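You operate a simulated robot arm through the tools that you are given. There is no shell and no other tool. Be economical: measure what you need, move in short steps, check, and stop when the job is done.

You run a simulated robot arm. Do the job below in one go: nothing can be reset, and whatever is moved stays where it is left.

JOB
Put things in order on the top of the pine table. At the end: the tall white pot is on the white saucer; the cream wax pad stands on top of the blue book; the teal pen tin stands where the tall white pot stood; the orange vase stands where the teal pen tin stood; whatever was shut is shut again. Leave all else as you found it, and nothing knocked over.

It is judged by the outcome, as a careful person would: the job done as asked, and still so three seconds after it is handed in. It fails if anything else is knocked over, pushed out of place, dropped, spilled or broken.

ROBOT AND FRAMES
A 7-joint arm with a two-finger parallel gripper, fixed in place. Base frame: the origin is at the foot of the arm, x ahead of it, y to its left, z up; the work surface is at about z = 0. Lengths are in mm, angles in degrees, forces in N, time in s.
With the tool pointing down near the work surface it reaches from about 240 to 620 mm from the base axis. Its first joint turns from -66.0 to 66.0 degrees. Payload 2.6 kg.
The TCP is the grasp point between the finger pads, 30 mm short of the fingertips. In the tool frame z runs along the fingers and y along their closing line. The gripper opens to 94 mm. The fingers are 28 mm wide and 10 mm thick; the gripper's body (50 by 96 mm) begins 55 mm behind the TCP.
Orientation is told as [roll, pitch, yaw] about the base's x, y, z axes, in that order, counted from this pose: with the fingers straight down and closing along the base's y, the tool's x points along the base's -x, its y along +y and its z along -z.

CONTROLS
- The arm moves only by the tool apply_moves. Its argument "motion" is a list of rows, each a list of 7 numbers: the shift along the tool's x, y, z in units of 50 mm (1.0 is 50 mm), then the turn, a rotation vector about the tool's x, y, z in units of 5 degrees (1.0 is 5 degrees), then the gripper command, from -1 (fully open) to 1 (shut), values between in proportion. In form: [[dx, dy, dz, ax, ay, az, fingers], ...]. A call has 1 to 20 rows; each row shifts and turns the commanded pose from where the row before left it, along the tool's axes as they then stand. A call with a number of a shift or a turn outside -1 to 1 is refused whole. Rows are played at 5 a second. More than 50 mm and 8.6 degrees between two rows, or a gripper value outside its range, and nothing of the call is played. Where a pose cannot be reached the arm comes as near as it can. A force on the tool above 40 N (or 10 N above the force at the start of the call, whichever is more), or a blocked arm, ends the call early, and 0.2 s more pass. Each finger travels about 72 mm/s and halts on what it meets, pressing with about 39 N; the grip force reading is that of the motor and also rises with nothing between the fingers. The clock runs only during rows and for 0.2 s after the last one: add rows that do not move to give the fingers time. It gives the time, the measured TCP pose, the force on the tool (base axes), the opening and the grip force at its end, in the units of the frame above (readings bear some noise).
- Cameras (640 x 400 px; columns grow to the right, rows downward): "scene" is fixed at [30.6, 430, 559]; the picture's right is [-0.81, -0.59, 0.00], its down [-0.36, 0.50, -0.78] and it looks along [0.46, -0.63, -0.62] (base axes); focal length 300 px, centre (320, 200). "wrist" rides on the gripper at [76, 14, -102] in the tool frame; the picture's right is [-0.18, 0.98, 0.00], its down [-0.75, -0.14, -0.64] and it looks along [-0.63, -0.12, 0.77] (tool axes); focal length 243 px, centre (320, 200). There is no depth. A picture from a camera that has moved, and an enlarged one, comes with that camera's place and axes in the base frame and with its lens.
- get_image(camera): a new picture of that camera. It takes no simulated time.
- zoom(camera, box): a new picture of the part [left, top, right, bottom] of that camera's present view, enlarged. It takes no simulated time.
- sign_off(): hands the job in; it is judged then, once.

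Go step by step. Nothing tells you positions but the pictures and the camera data: compare them with the known pose of the tool, close in by small moves and look again before you grip or let go. The budget is 120 turns and 64 pictures, counting those below and the enlarged ones. Unless the task says otherwise, let go and move clear before handing in, and close with one line.

The tools are called after "Request:" as name(argument=value, ...) on one line, values as JSON. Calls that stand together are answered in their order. apply_moves: Moves the arm, as the interface text tells. Its arguments: {"type":"object","properties":{"motion":{"type":"array"}},"required":["motion"]} The other tools are called the same way: get_image (camera) takes a picture; zoom (camera, box) takes an enlarged picture of a part of a camera's view; sign_off () hands the job in.

At the start:

```text
clock: 0.0
ee_pos: [390.6, -67.0, 282.2]
tool_rot: [0.0, 0.1, 0.0]
force: [0.5, 0.1, 0.4]
opening: 94.0
grasp_force: 0.1
```

scene: 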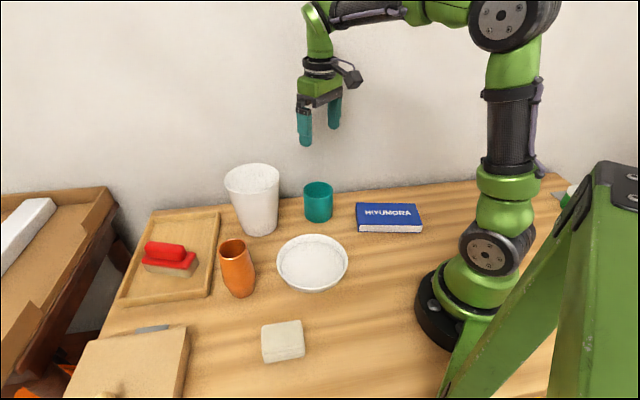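
wrist: 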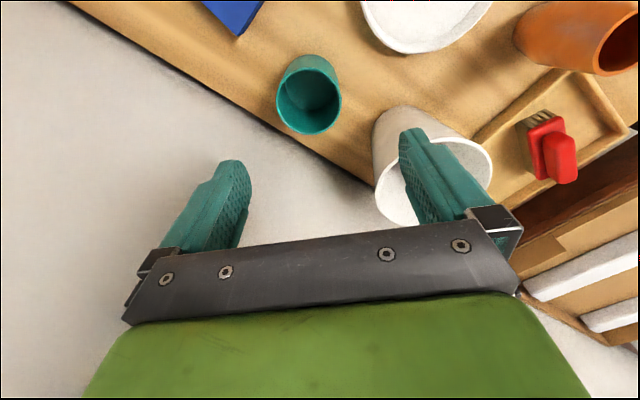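

I'll measure first. From the scene picture I estimate the pot near (505,52), the tin near (408,-82), the saucer near (315,74), the vase near (400,217), the pad near (245,252) and the book near (242,-177). Next I zoom in to refine these.

Request:
zoom(camera="scene", box=[200, 150, 360, 250])

Request:
zoom(camera="scene", box=[200, 220, 360, 320])

Request:
zoom(camera="scene", box=[40, 280, 232, 400])

Request:
zoom(camera="scene", box=[340, 180, 440, 243])

Request:
zoom(camera="scene", box=[235, 300, 331, 360])

```text
4.00 times, centred on (280, 200) of scene
camera zoom: at [30.6, 430.0, 559.0], right [-0.81, -0.59, 0.0], down [-0.36, 0.5, -0.78], along [0.46, -0.63, -0.62], focal length 1199 px, centre (480, 200)
```

zoom: 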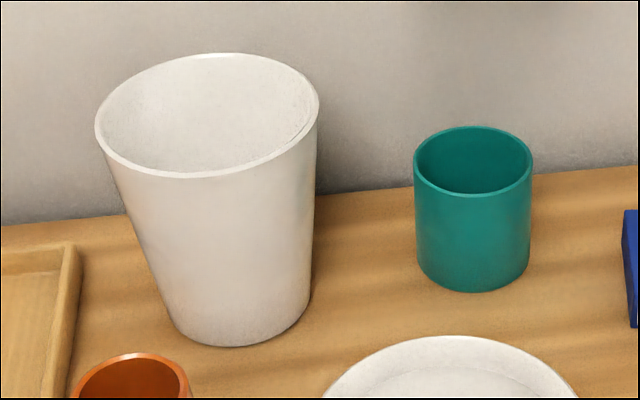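

```text
4.00 times, centred on (280, 270) of scene
camera zoom: at [30.6, 430.0, 559.0], right [-0.81, -0.59, 0.0], down [-0.36, 0.5, -0.78], along [0.46, -0.63, -0.62], focal length 1199 px, centre (480, -80)
```

zoom: 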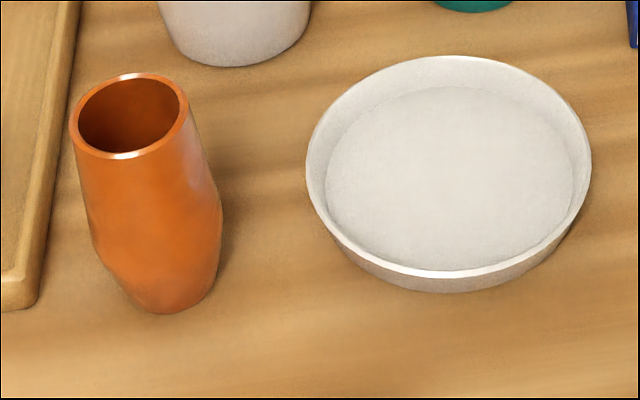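

```text
3.33 times, centred on (136, 340) of scene
camera zoom: at [30.6, 430.0, 559.0], right [-0.81, -0.59, 0.0], down [-0.36, 0.5, -0.78], along [0.46, -0.63, -0.62], focal length 999 px, centre (933, -267)
```

zoom: 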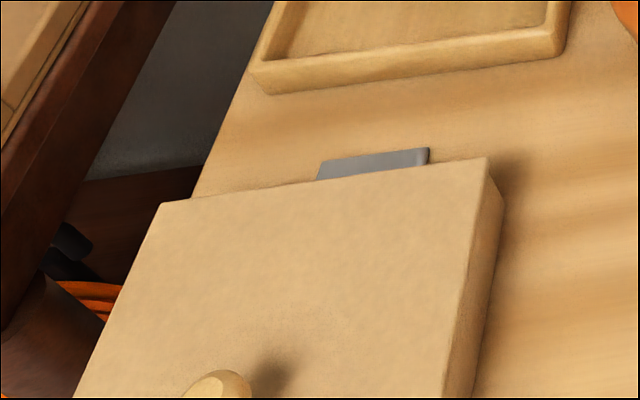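

```text
6.35 times, centred on (390, 212) of scene
camera zoom: at [30.6, 430.0, 559.0], right [-0.81, -0.59, 0.0], down [-0.36, 0.5, -0.78], along [0.46, -0.63, -0.62], focal length 1902 px, centre (-124, 127)
```

zoom: 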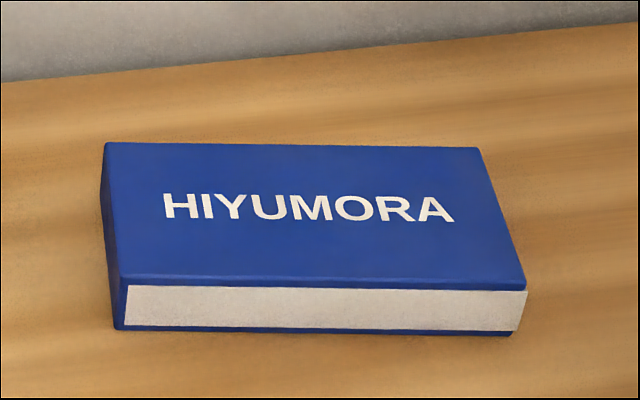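

```text
6.67 times, centred on (283, 330) of scene
camera zoom: at [30.6, 430.0, 559.0], right [-0.81, -0.59, 0.0], down [-0.36, 0.5, -0.78], along [0.46, -0.63, -0.62], focal length 1998 px, centre (567, -667)
```

zoom: 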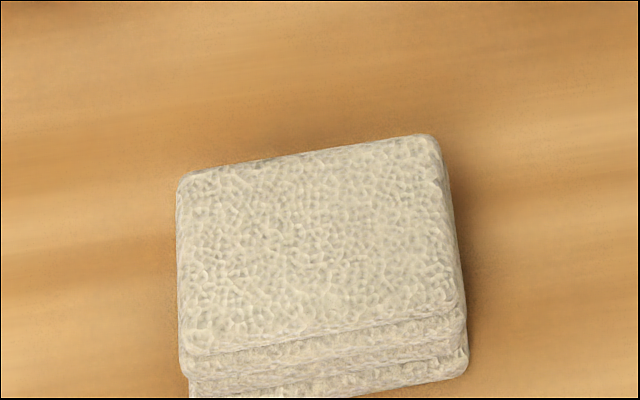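

The pot tapers from about a 133 mm rim to a 96 mm base and is about 157 mm tall, so it needs a rim grip. The pad is about 71×51×25 mm with its long axis at about 46°, and the book's is at about 34°. I start with the pad: move above it, turn and look.

Request:
apply_moves(motion=[[0.357, 0.793, 0, 0, 0, 0, -1], [0.357, 0.793, 0, 0, 0, 0, -1], [0.357, 0.793, 0, 0, 0, 0, -1], [0.357, 0.793, 0, 0, 0, 0, -1], [0.357, 0.793, 0, 0, 0, 0, -1], [0.357, 0.793, 0, 0, 0, 0, -1], [0.357, 0.793, 0, 0, 0, 0, -1], [0.357, 0.793, 0, 0, 0, 0, -1], [0, 0, 0, 0, 0, -0.92, -1], [0, 0, 0, 0, 0, -0.92, -1], [0, 0, 0, 0, 0, -0.92, -1], [0, 0, 0, 0, 0, -0.92, -1], [0, 0, 0, 0, 0, -0.92, -1], [0, 0, 0, 0, 0, -0.92, -1], [0, 0, 0, 0, 0, -0.92, -1], [0, 0, 0, 0, 0, -0.92, -1], [0, 0, 0, 0, 0, -0.92, -1], [0, 0, 0, 0, 0, -0.92, -1]])

Request:
get_image(camera="wrist")

```text
clock: 3.8
ee_pos: [249.2, 248.2, 282.2]
tool_rot: [-0.1, 0.1, 46.1]
force: [0.4, -0.9, 0.6]
opening: 94.2
grasp_force: 0.1
```

```text
56 pictures are left
camera wrist: at [184.5, 204.1, 383.9], right [-0.58, 0.81, 0.0], down [0.62, 0.45, 0.64], along [0.52, 0.37, -0.77], focal length 243 px, centre (320, 200)
```

wrist: 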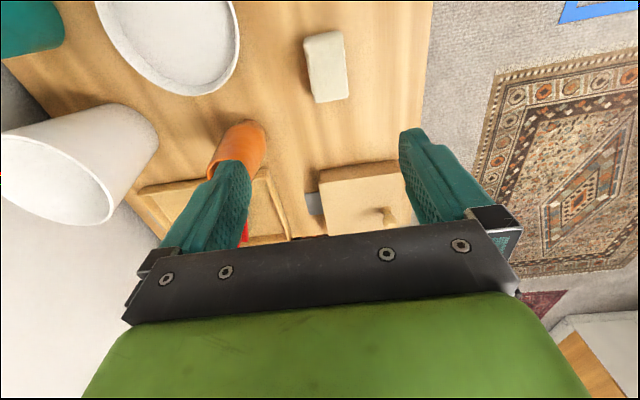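

The pad is under the gripper, slightly towards the base. I descend part-way and look closer.

Request:
apply_moves(motion=[[0, 0, 1, 0, 0, 0, -1], [0, 0, 1, 0, 0, 0, -1], [0, 0, 1, 0, 0, 0, -1], [0, 0, 0, 0, 0, 0, -1]])

Request:
get_image(camera="wrist")

```text
clock: 4.8
ee_pos: [247.7, 251.4, 132.3]
tool_rot: [0.0, 0.0, 45.9]
force: [-0.1, 0.6, -0.3]
opening: 94.1
grasp_force: 0.0
```

```text
55 pictures are left
camera wrist: at [183.1, 206.0, 234.2], right [-0.58, 0.82, 0.0], down [0.63, 0.44, 0.64], along [0.52, 0.37, -0.77], focal length 243 px, centre (320, 200)
```

wrist: 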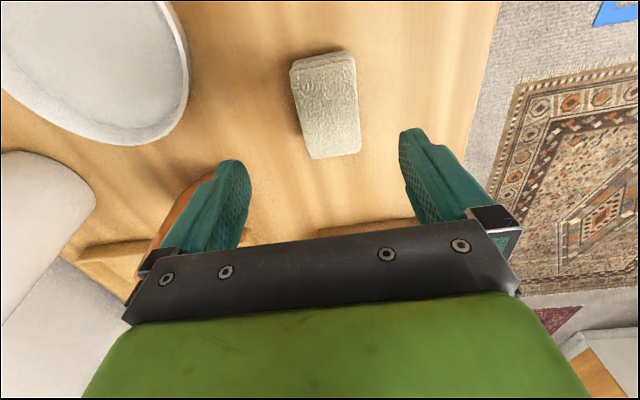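

The pad sits about 5 mm off in tool x and y, well within the finger gap. I shift, go down to TCP z≈34 and close.

Request:
apply_moves(motion=[[0.1, 0.11, 0.8, 0, 0, 0, -1], [0, 0, 0.8, 0, 0, 0, -1], [0, 0, 0.36, 0, 0, 0, -1], [0, 0, 0, 0, 0, 0, -1], [0, 0, 0, 0, 0, 0, 0.6], [0, 0, 0, 0, 0, 0, 0.6], [0, 0, 0, 0, 0, 0, 0.6], [0, 0, 0, 0, 0, 0, 0.6]])

Request:
get_image(camera="wrist")

```text
clock: 6.6
ee_pos: [240.6, 248.2, 34.8]
tool_rot: [0.1, 0.0, 46.0]
force: [0.0, 0.3, -0.1]
opening: 53.5
grasp_force: 39.0
```

```text
54 pictures are left
camera wrist: at [175.8, 203.7, 137.2], right [-0.58, 0.82, 0.0], down [0.62, 0.44, 0.64], along [0.52, 0.37, -0.77], focal length 243 px, centre (320, 200)
```

wrist: 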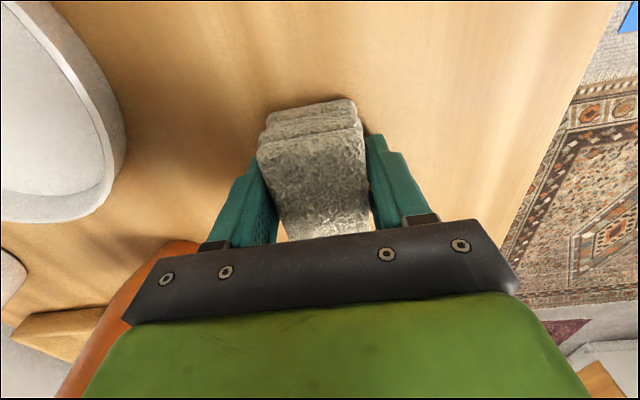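

It is gripped at 53.5 mm, and the pad centre sits about 12 mm outward of the TCP. I lift and carry it towards the book.

Request:
apply_moves(motion=[[0, 0, -0.5, 0, 0, 0, 0.6], [0, 0, -1, 0, 0, 0, 0.6], [0, 0, -1, 0, 0, 0, 0.6], [0, 0, -0.7, 0, 0, 0, 0.6], [0.418, -0.794, 0, 0, 0, 0, 0.6], [0.418, -0.794, 0, 0, 0, 0, 0.6], [0.418, -0.794, 0, 0, 0, 0, 0.6], [0.418, -0.794, 0, 0, 0, 0, 0.6], [0.418, -0.794, 0, 0, 0, 0, 0.6], [0.832, -0.37, 0, 0, 0, 0, 0.6], [0.832, -0.37, 0, 0, 0, 0, 0.6], [0.832, -0.37, 0, 0, 0, 0, 0.6], [0.832, -0.37, 0, 0, 0, 0, 0.6], [0.832, -0.37, 0, 0, 0, 0, 0.6], [0, 0, 0, 0, 0, 0.8, 0.6], [0, 0, 0, 0, 0, 0.8, 0.6], [0, 0, 0, 0, 0, 0.8, 0.6], [0, 0, 0, 0, 0, 0, 0.6]])

Request:
get_image(camera="wrist")

Request:
get_image(camera="scene")

```text
clock: 10.4
ee_pos: [233.5, -178.6, 192.7]
tool_rot: [0.0, 0.0, 34.0]
force: [0.8, 0.4, -0.3]
opening: 53.6
grasp_force: 39.0
```

```text
53 pictures are left
camera wrist: at [160.5, -208.3, 295.4], right [-0.4, 0.92, 0.0], down [0.7, 0.3, 0.64], along [0.59, 0.25, -0.77], focal length 243 px, centre (320, 200)
```

wrist: 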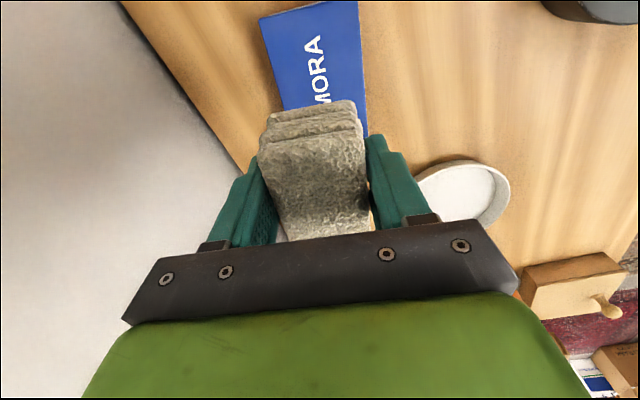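

```text
52 pictures are left
```

scene: 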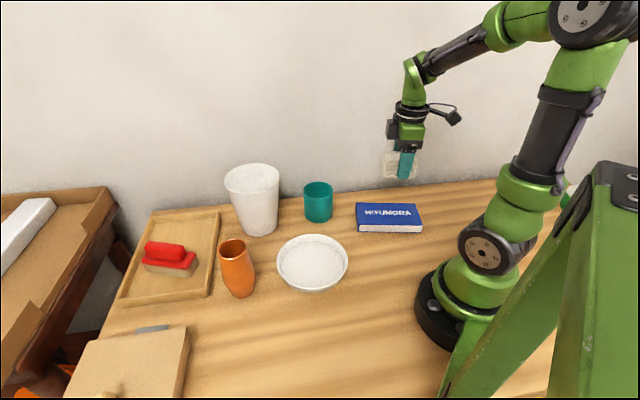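

The book's corners agree with the scene estimate. I lower to just above the book and check.

Request:
apply_moves(motion=[[0, 0, 0.9, 0, 0, 0, 0.6], [0, 0, 0.9, 0, 0, 0, 0.6], [0, 0, 0.7, 0, 0, 0, 0.6], [0, 0, 0, 0, 0, 0, 0.6]])

Request:
zoom(camera="scene", box=[330, 160, 458, 240])

```text
clock: 11.4
ee_pos: [234.1, -178.0, 67.5]
tool_rot: [0.0, 0.0, 34.0]
force: [-0.3, -0.1, -0.2]
opening: 53.8
grasp_force: 38.9
```

```text
5.00 times, centred on (394, 200) of scene
camera zoom: at [30.6, 430.0, 559.0], right [-0.81, -0.59, 0.0], down [-0.36, 0.5, -0.78], along [0.46, -0.63, -0.62], focal length 1498 px, centre (-50, 200)
```

zoom: 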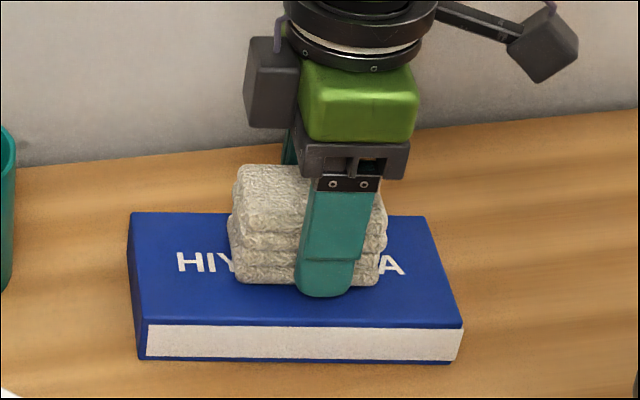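

It is well centred. I lower gently to touch.

Request:
apply_moves(motion=[[0, 0, 0.04, 0, 0, 0, 0.6], [0, 0, 0.03, 0, 0, 0, 0.6], [0, 0, 0.03, 0, 0, 0, 0.6]])

```text
clock: 12.1
ee_pos: [234.2, -179.4, 66.7]
tool_rot: [-0.1, -0.2, 33.8]
force: [-2.0, 1.9, 9.6]
opening: 53.6
grasp_force: 38.8
stopped in row 3: the force on the tool passed its limit (the readings are from after the stop); the commanded pose is now the measured one
```

Contact is made. I open slowly and lift away.

Request:
apply_moves(motion=[[0, 0, 0, 0, 0, 0, 0.0], [0, 0, 0, 0, 0, 0, -0.3], [0, 0, 0, 0, 0, 0, -0.8], [0, 0, 0, 0, 0, 0, -0.8], [0, 0, -0.4, 0, 0, 0, -0.8], [0, 0, -1, 0, 0, 0, -0.8], [0, 0, -1, 0, 0, 0, -0.8], [0, 0, -1, 0, 0, 0, -1], [0, 0, -0.8, 0, 0, 0, -1]])

Request:
zoom(camera="scene", box=[330, 160, 458, 240])

```text
clock: 14.1
ee_pos: [235.4, -178.9, 275.2]
tool_rot: [-0.1, -0.1, 33.9]
force: [0.5, 0.5, 0.6]
opening: 93.9
grasp_force: 0.2
```

```text
5.00 times, centred on (394, 200) of scene
camera zoom: at [30.6, 430.0, 559.0], right [-0.81, -0.59, 0.0], down [-0.36, 0.5, -0.78], along [0.46, -0.63, -0.62], focal length 1498 px, centre (-50, 200)
```

zoom: 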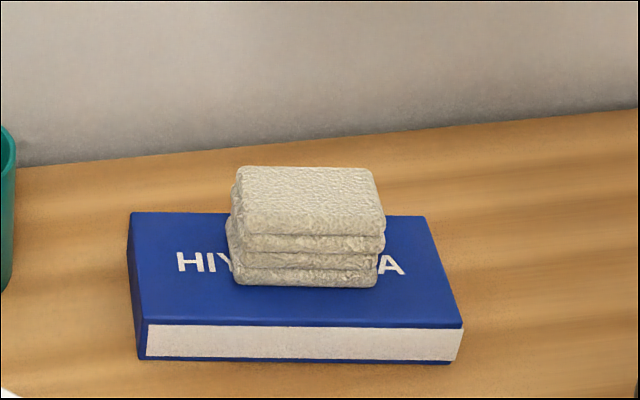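

The pad stands well on the book. Next is the pot: I'll grip its rim on the +y side, so I move above there.

Request:
apply_moves(motion=[[0, 0, 0, 0, 0, 0.97, -1], [0, 0, 0, 0, 0, 0.97, -1], [0, 0, 0, 0, 0, 0.97, -1], [0, 0, 0, 0, 0, 0.97, -1], [0, 0, 0, 0, 0, 0.97, -1], [0, 0, 0, 0, 0, 0.97, -1], [0, 0, 0, 0, 0, 0.97, -1], [-0.607, 0.658, 0, 0, 0, 0, -1], [-0.607, 0.658, 0, 0, 0, 0, -1], [-0.607, 0.658, 0, 0, 0, 0, -1], [-0.607, 0.658, 0, 0, 0, 0, -1], [-0.607, 0.658, 0, 0, 0, 0, -1], [-0.607, 0.658, 0, 0, 0, 0, -1], [-0.607, 0.658, 0, 0, 0, 0, -1], [-0.607, 0.658, 0, 0, 0, 0, -1], [-0.607, 0.658, 0, 0, 0, 0, -1], [0, 0, 0, 0, 0, 0, -1]])

Request:
get_image(camera="wrist")

Request:
get_image(camera="scene")

```text
clock: 17.7
ee_pos: [506.8, 118.9, 277.9]
tool_rot: [0.0, -0.2, -0.1]
force: [0.3, 0.4, -0.2]
opening: 93.8
grasp_force: 0.1
```

```text
49 pictures are left
camera wrist: at [429.0, 133.5, 379.9], right [0.19, 0.98, 0.0], down [0.75, -0.14, 0.64], along [0.63, -0.12, -0.77], focal length 243 px, centre (320, 200)
```

wrist: 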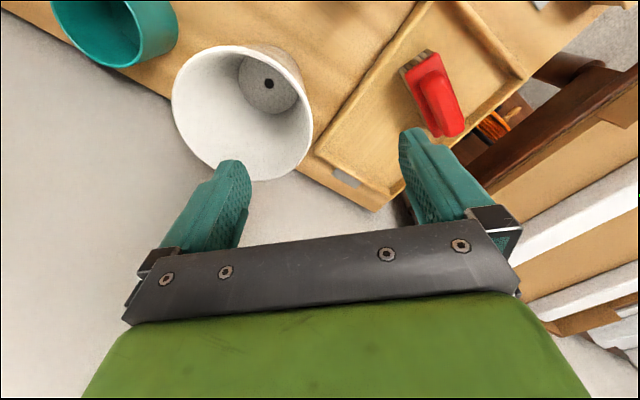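

```text
48 pictures are left
```

scene: 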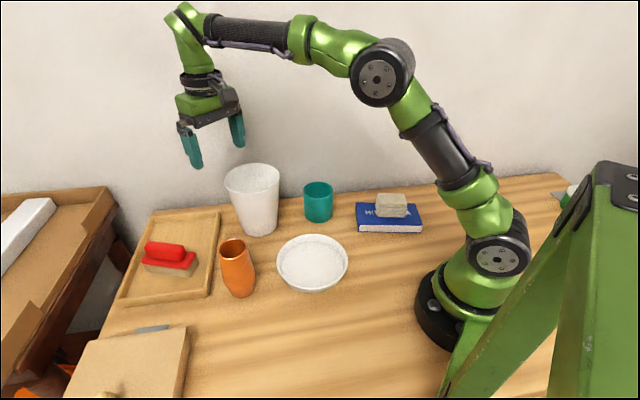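

The wrist view puts the pot's centre at about (507,44) with rim radius 66. I tilt 6.7° to match the wall, come down to just above the rim and check.

Request:
apply_moves(motion=[[0, 0.088, 0, 0.67, 0, 0, -1], [0, 0, 0, 0.67, 0, 0, -1], [0, 0, 0.8, 0, 0, 0, -1], [0, 0, 0.7, 0, 0, 0, -1], [0, 0, 0, 0, 0, 0, -1]])

Request:
get_image(camera="wrist")

Request:
zoom(camera="scene", box=[160, 80, 320, 240])

```text
clock: 18.9
ee_pos: [506.6, 113.1, 203.0]
tool_rot: [-6.7, -0.1, -0.2]
force: [0.2, -0.6, -0.5]
opening: 93.7
grasp_force: 0.0
```

```text
47 pictures are left
camera wrist: at [428.7, 138.8, 303.0], right [0.19, 0.98, -0.11], down [0.75, -0.07, 0.66], along [0.63, -0.21, -0.75], focal length 243 px, centre (320, 200)
```

wrist: 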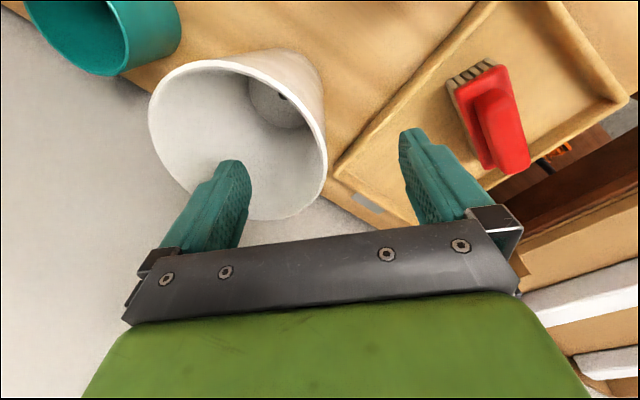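

```text
2.50 times, centred on (240, 160) of scene
camera zoom: at [30.6, 430.0, 559.0], right [-0.81, -0.59, 0.0], down [-0.36, 0.5, -0.78], along [0.46, -0.63, -0.62], focal length 749 px, centre (520, 300)
```

zoom: 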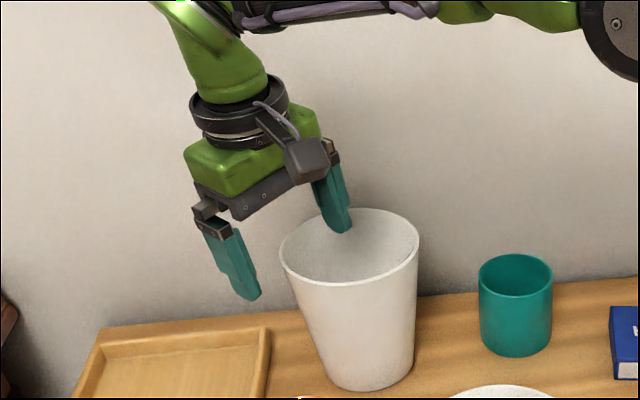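

One finger is over the inside and the other outside, with the rim midway. I go down to grip depth and close.

Request:
apply_moves(motion=[[0, 0, 0.5, 0, 0, 0, -1], [0, 0, 0.5, 0, 0, 0, -1], [0, 0, 0.37, 0, 0, 0, -1], [0, 0, 0, 0, 0, 0, -1]])

Request:
get_image(camera="wrist")

Request:
zoom(camera="scene", box=[160, 80, 320, 240])

```text
clock: 19.9
ee_pos: [505.3, 105.6, 132.9]
tool_rot: [-6.7, -0.1, -0.2]
force: [0.1, -0.1, 0.0]
opening: 94.2
grasp_force: 0.1
```

```text
45 pictures are left
camera wrist: at [428.7, 131.7, 233.3], right [0.19, 0.98, -0.11], down [0.75, -0.07, 0.66], along [0.63, -0.21, -0.75], focal length 243 px, centre (320, 200)
```

wrist: 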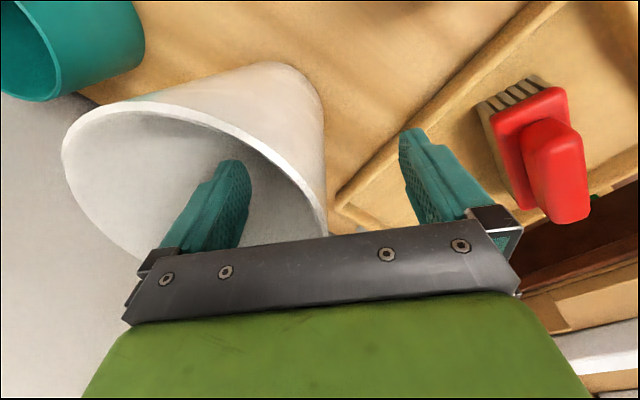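

```text
2.50 times, centred on (240, 160) of scene
camera zoom: at [30.6, 430.0, 559.0], right [-0.81, -0.59, 0.0], down [-0.36, 0.5, -0.78], along [0.46, -0.63, -0.62], focal length 749 px, centre (520, 300)
```

zoom: 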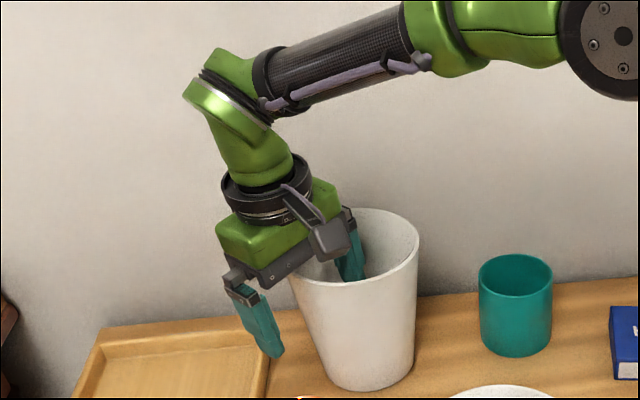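

The wall runs midway between the fingers, so I close.

Request:
apply_moves(motion=[[0, 0, 0, 0, 0, 0, 0], [0, 0, 0, 0, 0, 0, 0.5], [0, 0, 0, 0, 0, 0, 1], [0, 0, 0, 0, 0, 0, 1], [0, 0, 0, 0, 0, 0, 1], [0, 0, 0, 0, 0, 0, 1]])

Request:
get_image(camera="wrist")

Request:
zoom(camera="scene", box=[200, 150, 360, 250])

```text
clock: 21.3
ee_pos: [506.7, 104.7, 134.1]
tool_rot: [-6.8, -0.2, -0.1]
force: [0.6, -3.7, 3.8]
opening: 8.7
grasp_force: 38.8
```

```text
43 pictures are left
camera wrist: at [428.9, 131.4, 233.9], right [0.19, 0.98, -0.11], down [0.75, -0.07, 0.66], along [0.63, -0.21, -0.75], focal length 243 px, centre (320, 200)
```

wrist: 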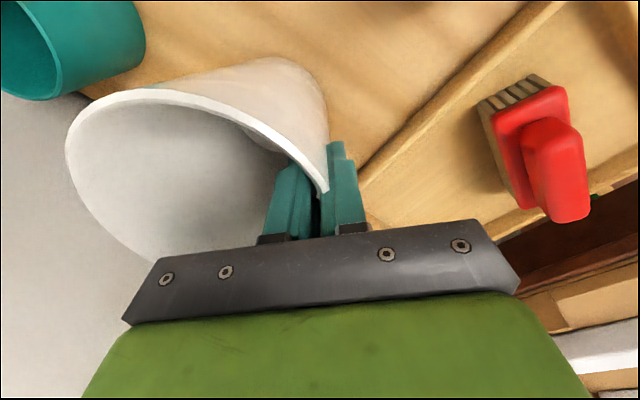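

```text
4.00 times, centred on (280, 200) of scene
camera zoom: at [30.6, 430.0, 559.0], right [-0.81, -0.59, 0.0], down [-0.36, 0.5, -0.78], along [0.46, -0.63, -0.62], focal length 1199 px, centre (480, 200)
```

zoom: 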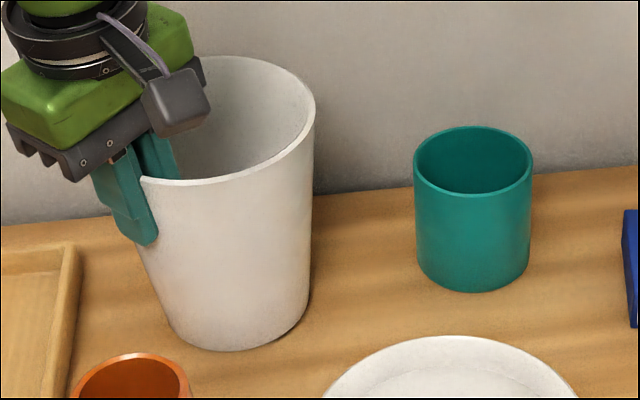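

The rim is held at 8.7 mm. I lift straight up a little and check for slip or tilt.

Request:
apply_moves(motion=[[0, -0.035, -0.298, 0, 0, 0, 1], [0, -0.047, -0.397, 0, 0, 0, 1], [0, 0, 0, 0, 0, 0, 1]])

Request:
zoom(camera="scene", box=[200, 120, 360, 240])

```text
clock: 22.1
ee_pos: [505.3, 105.5, 170.5]
tool_rot: [-6.7, -0.1, -0.1]
force: [-0.1, 0.2, -6.3]
opening: 8.8
grasp_force: 39.0
```

```text
3.33 times, centred on (280, 180) of scene
camera zoom: at [30.7, 430.1, 559.0], right [-0.81, -0.59, 0.0], down [-0.36, 0.5, -0.78], along [0.46, -0.63, -0.62], focal length 999 px, centre (453, 267)
```

zoom: 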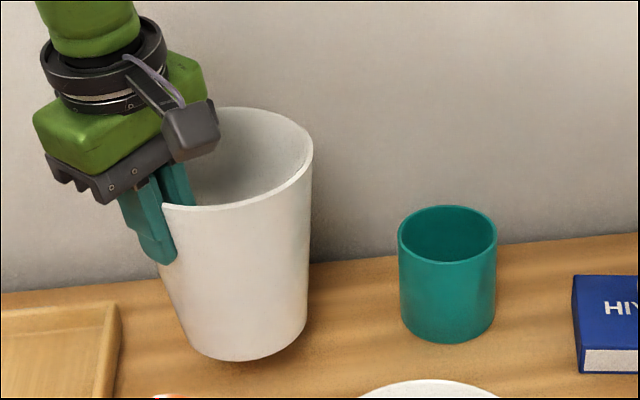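

It is held upright with no slip (6 N). I lift another 40 mm and carry it over the saucer, whose centre is at about (313,73).

Request:
apply_moves(motion=[[0, -0.094, -0.794, 0, 0, 0, 1], [0, 0, 0, 0, 0, 0, 1], [0.64, 0.091, -0.011, 0, 0, 0, 1], [0.64, 0.091, -0.011, 0, 0, 0, 1], [0.64, 0.091, -0.011, 0, 0, 0, 1], [0.64, 0.091, -0.011, 0, 0, 0, 1], [0.64, 0.091, -0.011, 0, 0, 0, 1], [0.64, 0.091, -0.011, 0, 0, 0, 1], [0, 0, 0, 0, 0, 0, 1], [0, 0, 0, 0, 0, 0, 1]])

Request:
get_image(camera="scene")

Request:
get_image(camera="wrist")

```text
clock: 24.3
ee_pos: [314.8, 132.3, 207.9]
tool_rot: [-6.6, -0.1, 0.0]
force: [0.3, 0.0, -5.3]
opening: 8.8
grasp_force: 38.8
```

```text
40 pictures are left
```

scene: 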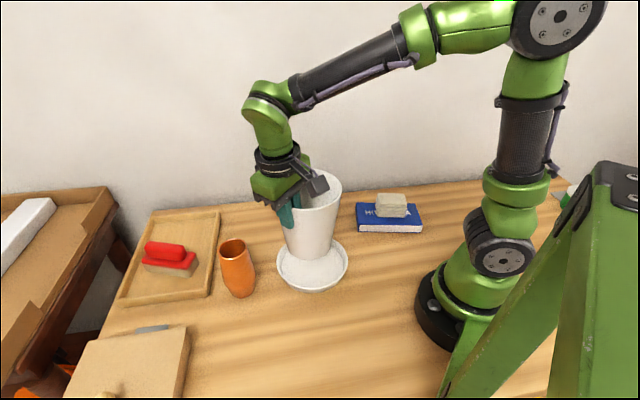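

```text
39 pictures are left
camera wrist: at [236.5, 158.7, 307.0], right [0.19, 0.98, -0.11], down [0.75, -0.07, 0.66], along [0.63, -0.21, -0.75], focal length 243 px, centre (320, 200)
```

wrist: 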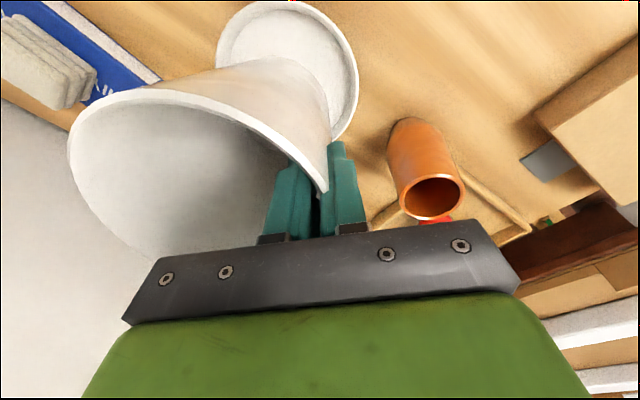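

It is over the saucer. I lower to about 10 mm above its floor and check the centring.

Request:
apply_moves(motion=[[0, 0.068, 0.576, 0, 0, 0, 1], [0, 0.068, 0.576, 0, 0, 0, 1], [0, 0, 0, 0, 0, 0, 1]])

Request:
zoom(camera="scene", box=[240, 200, 400, 300])

Request:
get_image(camera="wrist")

```text
clock: 25.1
ee_pos: [314.7, 133.1, 151.8]
tool_rot: [-6.7, -0.1, -0.1]
force: [0.4, 0.5, -5.0]
opening: 8.9
grasp_force: 38.8
```

```text
4.00 times, centred on (320, 250) of scene
camera zoom: at [30.6, 430.1, 559.0], right [-0.81, -0.59, 0.0], down [-0.36, 0.5, -0.78], along [0.46, -0.63, -0.62], focal length 1199 px, centre (320, 0)
```

zoom: 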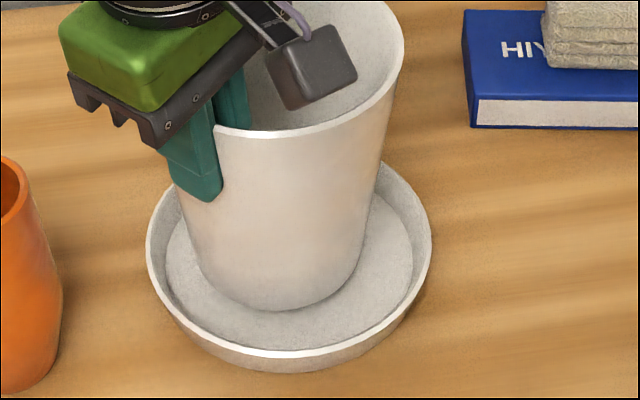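

```text
37 pictures are left
camera wrist: at [236.6, 158.9, 250.9], right [0.19, 0.98, -0.11], down [0.75, -0.07, 0.66], along [0.63, -0.21, -0.75], focal length 243 px, centre (320, 200)
```

wrist: 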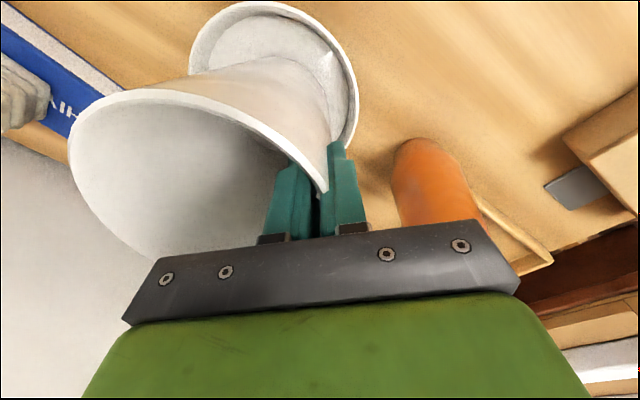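

It needs to go about 6 mm towards -y, then down gently in small steps.

Request:
apply_moves(motion=[[0, -0.119, 0.014, 0, 0, 0, 1], [0, 0.009, 0.08, 0, 0, 0, 1], [0, 0.007, 0.06, 0, 0, 0, 1], [0, 0.005, 0.04, 0, 0, 0, 1], [0, 0.005, 0.03, 0, 0, 0, 1], [0, 0, 0, 0, 0, 0, 1]])

```text
clock: 26.5
ee_pos: [315.5, 127.4, 141.0]
tool_rot: [-6.7, -0.2, -0.2]
force: [0.2, -0.2, -1.6]
opening: 8.8
grasp_force: 38.9
```

The load has dropped from -5 to -1.6 N, so the pot is nearly seated. I go a touch lower and look.

Request:
apply_moves(motion=[[0, 0.002, 0.02, 0, 0, 0, 1], [0, 0.002, 0.015, 0, 0, 0, 1], [0, 0, 0, 0, 0, 0, 1]])

Request:
zoom(camera="scene", box=[240, 200, 400, 300])

```text
clock: 27.3
ee_pos: [315.4, 127.2, 139.7]
tool_rot: [-6.6, -0.4, -0.1]
force: [-2.8, 1.4, 25.1]
opening: 9.2
grasp_force: 39.2
```

```text
4.00 times, centred on (320, 250) of scene
camera zoom: at [30.5, 430.0, 559.0], right [-0.81, -0.59, 0.0], down [-0.36, 0.5, -0.78], along [0.46, -0.63, -0.62], focal length 1199 px, centre (320, 0)
```

zoom: 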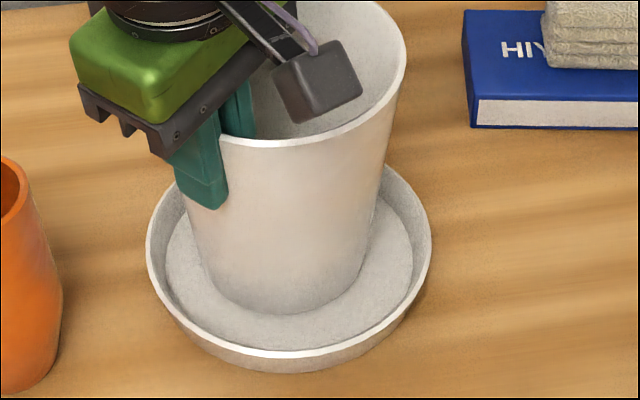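

It is seated. I relieve the press, open partly and withdraw along the finger axis.

Request:
apply_moves(motion=[[0, 0, -0.012, 0, 0, 0, 1], [0, 0, 0, 0, 0, 0, 0.7], [0, 0, 0, 0, 0, 0, 0.4], [0, 0, 0, 0, 0, 0, 0.1], [0, 0, 0, 0, 0, 0, 0.1], [0, 0, -0.5, 0, 0, 0, 0.1], [0, 0, -1, 0, 0, 0, 0.1], [0, 0, -1, 0, 0, 0, 0], [0, 0, 0, 0, 0, 0, 0]])

Request:
get_image(camera="scene")

```text
clock: 29.3
ee_pos: [314.1, 142.2, 262.4]
tool_rot: [-6.7, -0.2, 0.0]
force: [0.1, -0.5, -0.2]
opening: 47.0
grasp_force: 0.0
```

```text
35 pictures are left
```

scene: 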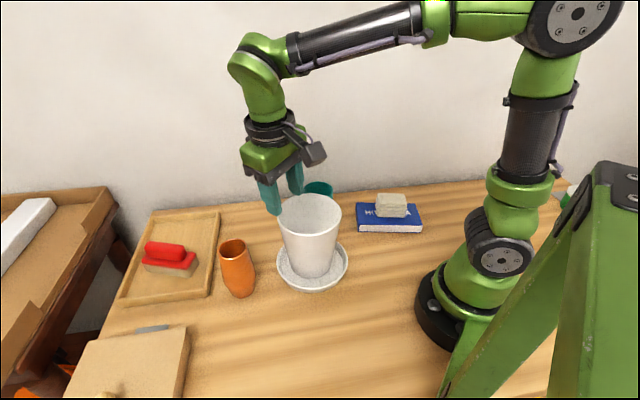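

The pot is on the saucer. I level the tool and go above the tin with the fingers open.

Request:
apply_moves(motion=[[0, 0, 0, -0.67, 0, 0, -1], [0, 0, 0, -0.67, 0, 0, -1], [-0.32, -0.76, 0, 0, 0, 0, -1], [-0.32, -0.76, 0, 0, 0, 0, -1], [-0.32, -0.76, 0, 0, 0, 0, -1], [-0.32, -0.76, 0, 0, 0, 0, -1], [-0.32, -0.76, 0, 0, 0, 0, -1], [-0.32, -0.76, 0, 0, 0, 0, -1], [0, 0, 0.6, 0, 0, 0, -1], [0, 0, 0, 0, 0, 0, -1], [0, 0, 0, 0, 0, 0, -1]])

Request:
get_image(camera="wrist")

```text
clock: 31.7
ee_pos: [409.5, -86.5, 231.8]
tool_rot: [0.1, -0.2, -0.1]
force: [-0.1, -0.4, 0.3]
opening: 94.0
grasp_force: 0.0
```

```text
34 pictures are left
camera wrist: at [331.5, -72.6, 334.1], right [0.19, 0.98, 0.0], down [0.75, -0.14, 0.64], along [0.63, -0.12, -0.76], focal length 243 px, centre (320, 200)
```

wrist: 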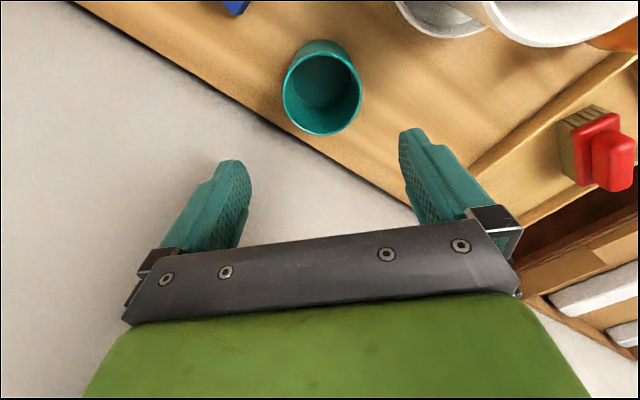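

The tin's centre is at about (410,-86), right under the tool. I descend to just above its rim and verify.

Request:
apply_moves(motion=[[0, 0, 1, 0, 0, 0, -1], [0, 0, 1, 0, 0, 0, -1], [0, 0, 0.1, 0, 0, 0, -1], [0, 0, 0, 0, 0, 0, -1]])

Request:
get_image(camera="wrist")

Request:
zoom(camera="scene", box=[260, 130, 388, 230])

```text
clock: 32.7
ee_pos: [409.8, -87.0, 127.0]
tool_rot: [0.0, -0.1, -0.2]
force: [0.4, 0.1, -0.5]
opening: 94.1
grasp_force: 0.1
```

```text
33 pictures are left
camera wrist: at [332.4, -73.1, 229.5], right [0.19, 0.98, 0.0], down [0.75, -0.14, 0.64], along [0.63, -0.12, -0.77], focal length 243 px, centre (320, 200)
```

wrist: 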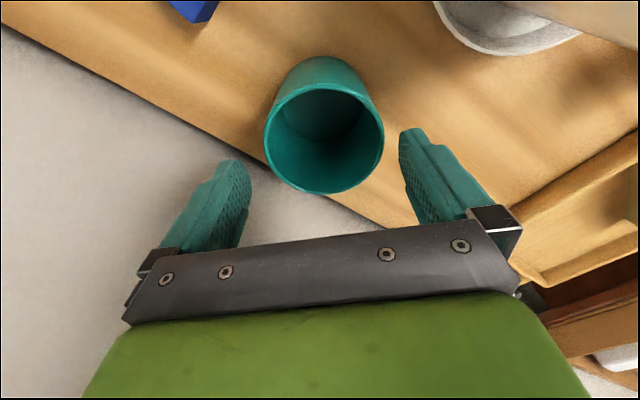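

```text
4.00 times, centred on (324, 180) of scene
camera zoom: at [30.6, 430.0, 559.0], right [-0.81, -0.59, 0.0], down [-0.36, 0.5, -0.78], along [0.46, -0.63, -0.62], focal length 1199 px, centre (304, 280)
```

zoom: 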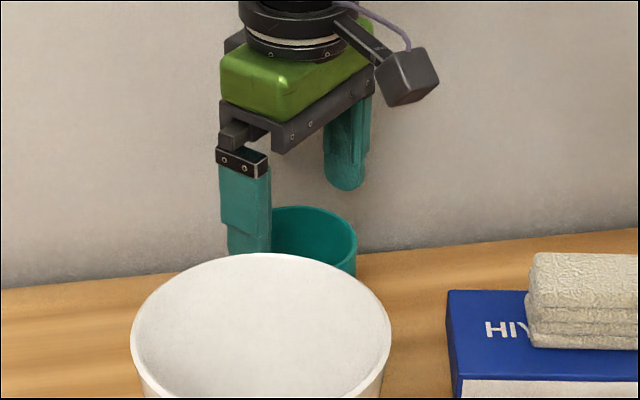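

It is off by about 2 mm in y. I correct, descend around the tin and close.

Request:
apply_moves(motion=[[0, 0.04, 0.2, 0, 0, 0, -1], [0, 0, 0.3, 0, 0, 0, -1], [0, 0, 0.5, 0, 0, 0, -1], [0, 0, 0.44, 0, 0, 0, -1], [0, 0, 0, 0, 0, 0, -1], [0, 0, 0, 0, 0, 0, 0.4], [0, 0, 0, 0, 0, 0, 0.4], [0, 0, 0, 0, 0, 0, 0.4]])

Request:
get_image(camera="wrist")

```text
clock: 34.5
ee_pos: [410.9, -84.9, 55.5]
tool_rot: [0.0, -0.1, 0.0]
force: [0.3, -1.0, 0.8]
opening: 78.6
grasp_force: 39.0
```

```text
31 pictures are left
camera wrist: at [332.2, -71.3, 157.9], right [0.19, 0.98, 0.0], down [0.75, -0.14, 0.64], along [0.63, -0.12, -0.77], focal length 243 px, centre (320, 200)
```

wrist: 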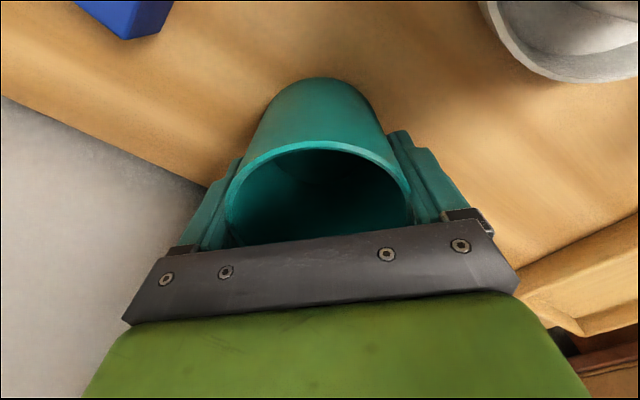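

The tin is held (78.6 mm), centred within about 1 mm. I lift it and carry it to the pot's former place, about (507,45).

Request:
apply_moves(motion=[[0, 0, -0.3, 0, 0, 0, 0.4], [0, 0, -0.9, 0, 0, 0, 0.4], [-0.388, 0.52, 0, 0, 0, 0, 0.4], [-0.388, 0.52, 0, 0, 0, 0, 0.4], [-0.388, 0.52, 0, 0, 0, 0, 0.4], [-0.388, 0.52, 0, 0, 0, 0, 0.4], [-0.388, 0.52, 0, 0, 0, 0, 0.4], [0, 0, 0.7, 0, 0, 0, 0.4], [0, 0, 0.3, 0, 0, 0, 0.4], [0, 0, 0, 0, 0, 0, 0.4]])

Request:
zoom(camera="scene", box=[200, 150, 360, 250])

```text
clock: 36.7
ee_pos: [507.3, 45.4, 67.1]
tool_rot: [0.0, -0.1, -0.2]
force: [0.2, -0.1, -2.6]
opening: 78.3
grasp_force: 38.9
```

```text
4.00 times, centred on (280, 200) of scene
camera zoom: at [30.6, 430.1, 559.0], right [-0.81, -0.59, 0.0], down [-0.36, 0.5, -0.78], along [0.46, -0.63, -0.62], focal length 1199 px, centre (480, 200)
```

zoom: 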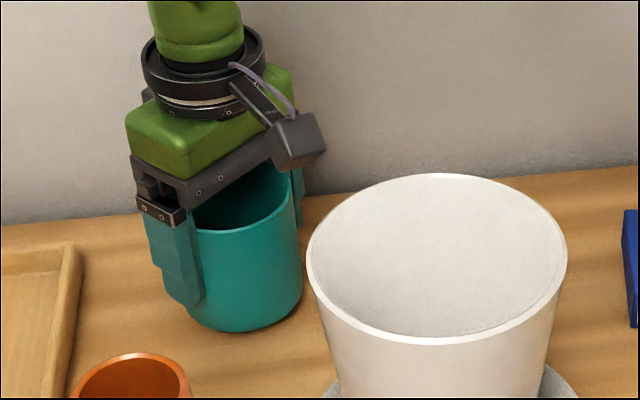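

Compared with the pot's original outline, a shift of about (+3,-1) mm is right. I apply it and set the tin down gently.

Request:
apply_moves(motion=[[-0.06, -0.02, 0.1, 0, 0, 0, 0.4], [0, 0, 0.06, 0, 0, 0, 0.4], [0, 0, 0.04, 0, 0, 0, 0.4], [0, 0, 0.02, 0, 0, 0, 0.4], [0, 0, 0, 0, 0, 0, 0.4]])

```text
clock: 37.9
ee_pos: [510.4, 43.5, 55.0]
tool_rot: [0.1, -0.2, -0.2]
force: [-1.2, 1.0, 1.8]
opening: 78.3
grasp_force: 39.2
```

The load is off the gripper. I release and rise.

Request:
apply_moves(motion=[[0, 0, 0, 0, 0, 0, -0.8], [0, 0, 0, 0, 0, 0, -1], [0, 0, 0, 0, 0, 0, -1], [0, 0, -0.5, 0, 0, 0, -1], [0, 0, -1, 0, 0, 0, -1], [0, 0, -1, 0, 0, 0, -1], [0, 0, -1, 0, 0, 0, -1], [0, 0, -0.9, 0, 0, 0, -1], [0, 0, 0, 0, 0, 0, -1]])

Request:
zoom(camera="scene", box=[200, 150, 360, 250])

```text
clock: 39.9
ee_pos: [510.6, 45.1, 274.8]
tool_rot: [-0.1, -0.1, -0.1]
force: [-0.8, 0.2, -0.3]
opening: 94.0
grasp_force: 0.1
```

```text
4.00 times, centred on (280, 200) of scene
camera zoom: at [30.6, 430.0, 559.0], right [-0.81, -0.59, 0.0], down [-0.36, 0.5, -0.78], along [0.46, -0.63, -0.62], focal length 1199 px, centre (480, 200)
```

zoom: 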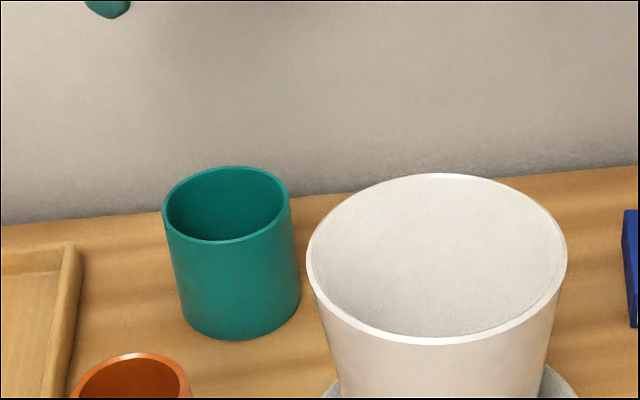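

The tin matches the pot's old footprint. Now I move above the vase.

Request:
apply_moves(motion=[[0.466, 0.684, 0, 0, 0, 0, -1], [0.466, 0.684, 0, 0, 0, 0, -1], [0.466, 0.684, 0, 0, 0, 0, -1], [0.466, 0.684, 0, 0, 0, 0, -1], [0.466, 0.684, 0, 0, 0, 0, -1], [0, 0, 0, 0, 0, 0, -1], [0, 0, 0, 0, 0, 0, -1]])

Request:
get_image(camera="wrist")

```text
clock: 41.5
ee_pos: [393.4, 216.0, 277.4]
tool_rot: [0.0, -0.2, -0.1]
force: [-0.4, -0.4, 0.8]
opening: 94.0
grasp_force: 0.0
```

```text
28 pictures are left
camera wrist: at [315.1, 229.3, 379.2], right [0.19, 0.98, 0.0], down [0.75, -0.14, 0.64], along [0.63, -0.12, -0.77], focal length 243 px, centre (320, 200)
```

wrist: 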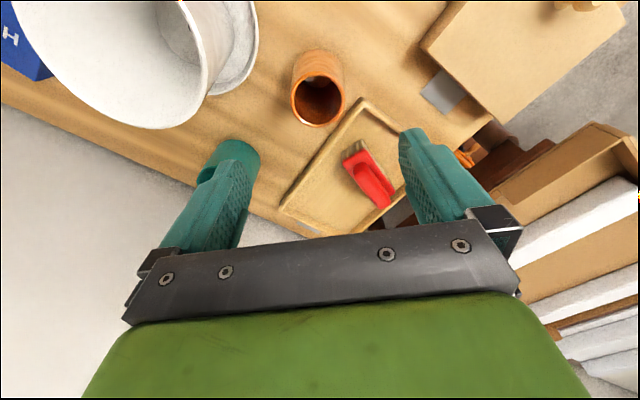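

The vase centre is at about (393,212). I correct y by -4 and descend to above its rim.

Request:
apply_moves(motion=[[0, -0.08, 1, 0, 0, 0, -1], [0, 0, 1, 0, 0, 0, -1], [0, 0, 0, 0, 0, 0, -1]])

Request:
get_image(camera="wrist")

Request:
zoom(camera="scene", box=[170, 180, 330, 310])

```text
refused: row 1 steps farther than a row can; nothing moved
```

```text
27 pictures are left
camera wrist: at [315.1, 229.3, 379.2], right [0.19, 0.98, 0.0], down [0.75, -0.14, 0.64], along [0.63, -0.12, -0.77], focal length 243 px, centre (320, 200)
```

wrist: 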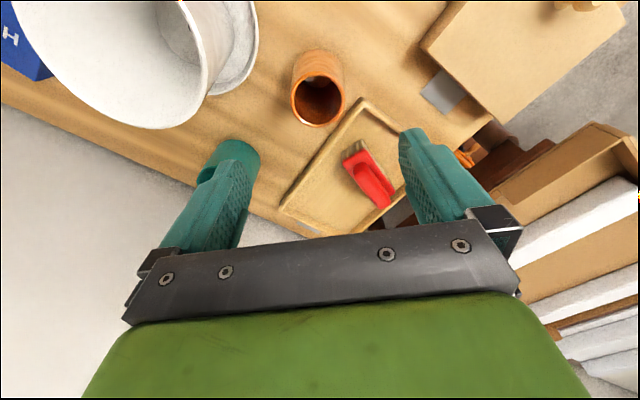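

```text
3.08 times, centred on (250, 245) of scene
camera zoom: at [30.6, 430.1, 559.0], right [-0.81, -0.59, 0.0], down [-0.36, 0.5, -0.78], along [0.46, -0.63, -0.62], focal length 922 px, centre (535, 62)
```

zoom: 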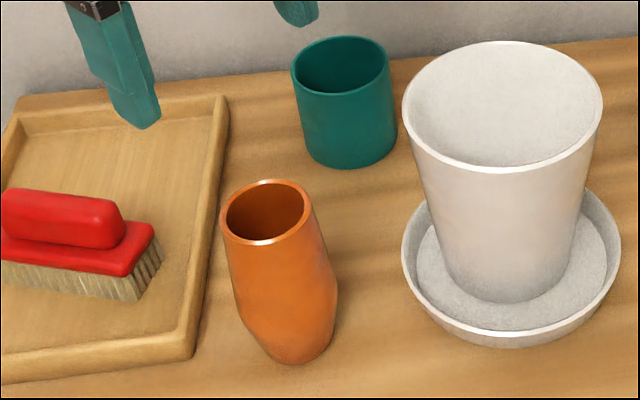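

That row was over the step limit and nothing moved. I repeat it with smaller rows.

Request:
apply_moves(motion=[[0, -0.08, 0.9, 0, 0, 0, -1], [0, 0, 0.9, 0, 0, 0, -1], [0, 0, 0.2, 0, 0, 0, -1], [0, 0, 0, 0, 0, 0, -1]])

Request:
get_image(camera="wrist")

```text
clock: 42.5
ee_pos: [394.3, 212.1, 176.0]
tool_rot: [0.0, -0.1, -0.1]
force: [0.0, 0.0, -0.7]
opening: 93.9
grasp_force: 0.0
```

```text
25 pictures are left
camera wrist: at [317.0, 226.5, 277.6], right [0.19, 0.98, 0.0], down [0.75, -0.14, 0.64], along [0.63, -0.12, -0.77], focal length 243 px, centre (320, 200)
```

wrist: 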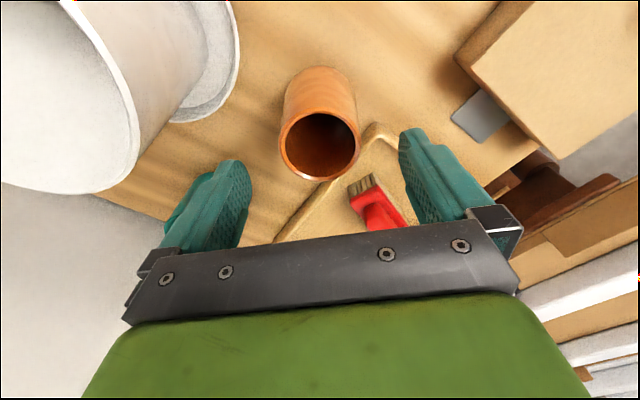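

It is centred in y. I descend to TCP z≈90 around the vase and close.

Request:
apply_moves(motion=[[0, 0, 0.6, 0, 0, 0, -1], [0, 0, 0.6, 0, 0, 0, -1], [0, 0, 0.5, 0, 0, 0, -1], [0, 0, 0, 0, 0, 0, -1], [0, 0, 0, 0, 0, 0, 0.2], [0, 0, 0, 0, 0, 0, 0.6], [0, 0, 0, 0, 0, 0, 0.6], [0, 0, 0, 0, 0, 0, 0.6]])

Request:
get_image(camera="wrist")

Request:
zoom(camera="scene", box=[170, 180, 330, 310])

```text
clock: 44.3
ee_pos: [394.2, 211.7, 87.4]
tool_rot: [0.0, -0.1, -0.2]
force: [0.2, 0.4, 0.0]
opening: 61.7
grasp_force: 38.4
```

```text
24 pictures are left
camera wrist: at [316.8, 225.8, 189.5], right [0.19, 0.98, 0.0], down [0.75, -0.14, 0.64], along [0.63, -0.12, -0.77], focal length 243 px, centre (320, 200)
```

wrist: 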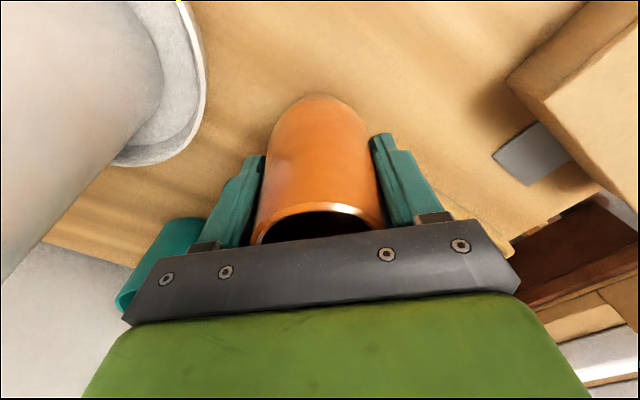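

```text
3.08 times, centred on (250, 245) of scene
camera zoom: at [30.6, 430.1, 559.0], right [-0.81, -0.59, 0.0], down [-0.36, 0.5, -0.78], along [0.46, -0.63, -0.62], focal length 922 px, centre (535, 62)
```

zoom: 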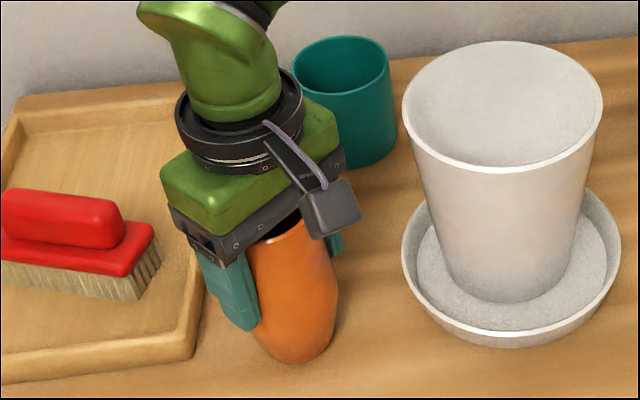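

It is gripped at 61.7 mm. I lift slightly and check.

Request:
apply_moves(motion=[[0, 0, -0.3, 0, 0, 0, 0.6], [0, 0, -0.4, 0, 0, 0, 0.6], [0, 0, 0, 0, 0, 0, 0.6]])

Request:
zoom(camera="scene", box=[170, 180, 330, 310])

```text
clock: 45.1
ee_pos: [394.4, 211.5, 124.1]
tool_rot: [0.0, -0.2, 0.0]
force: [-0.4, 0.0, -2.4]
opening: 61.5
grasp_force: 38.9
```

```text
3.08 times, centred on (250, 245) of scene
camera zoom: at [30.6, 430.1, 559.0], right [-0.81, -0.59, 0.0], down [-0.36, 0.5, -0.78], along [0.46, -0.63, -0.62], focal length 922 px, centre (535, 62)
```

zoom: 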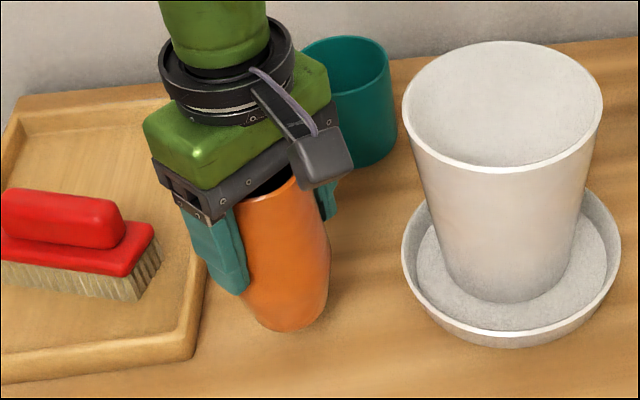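

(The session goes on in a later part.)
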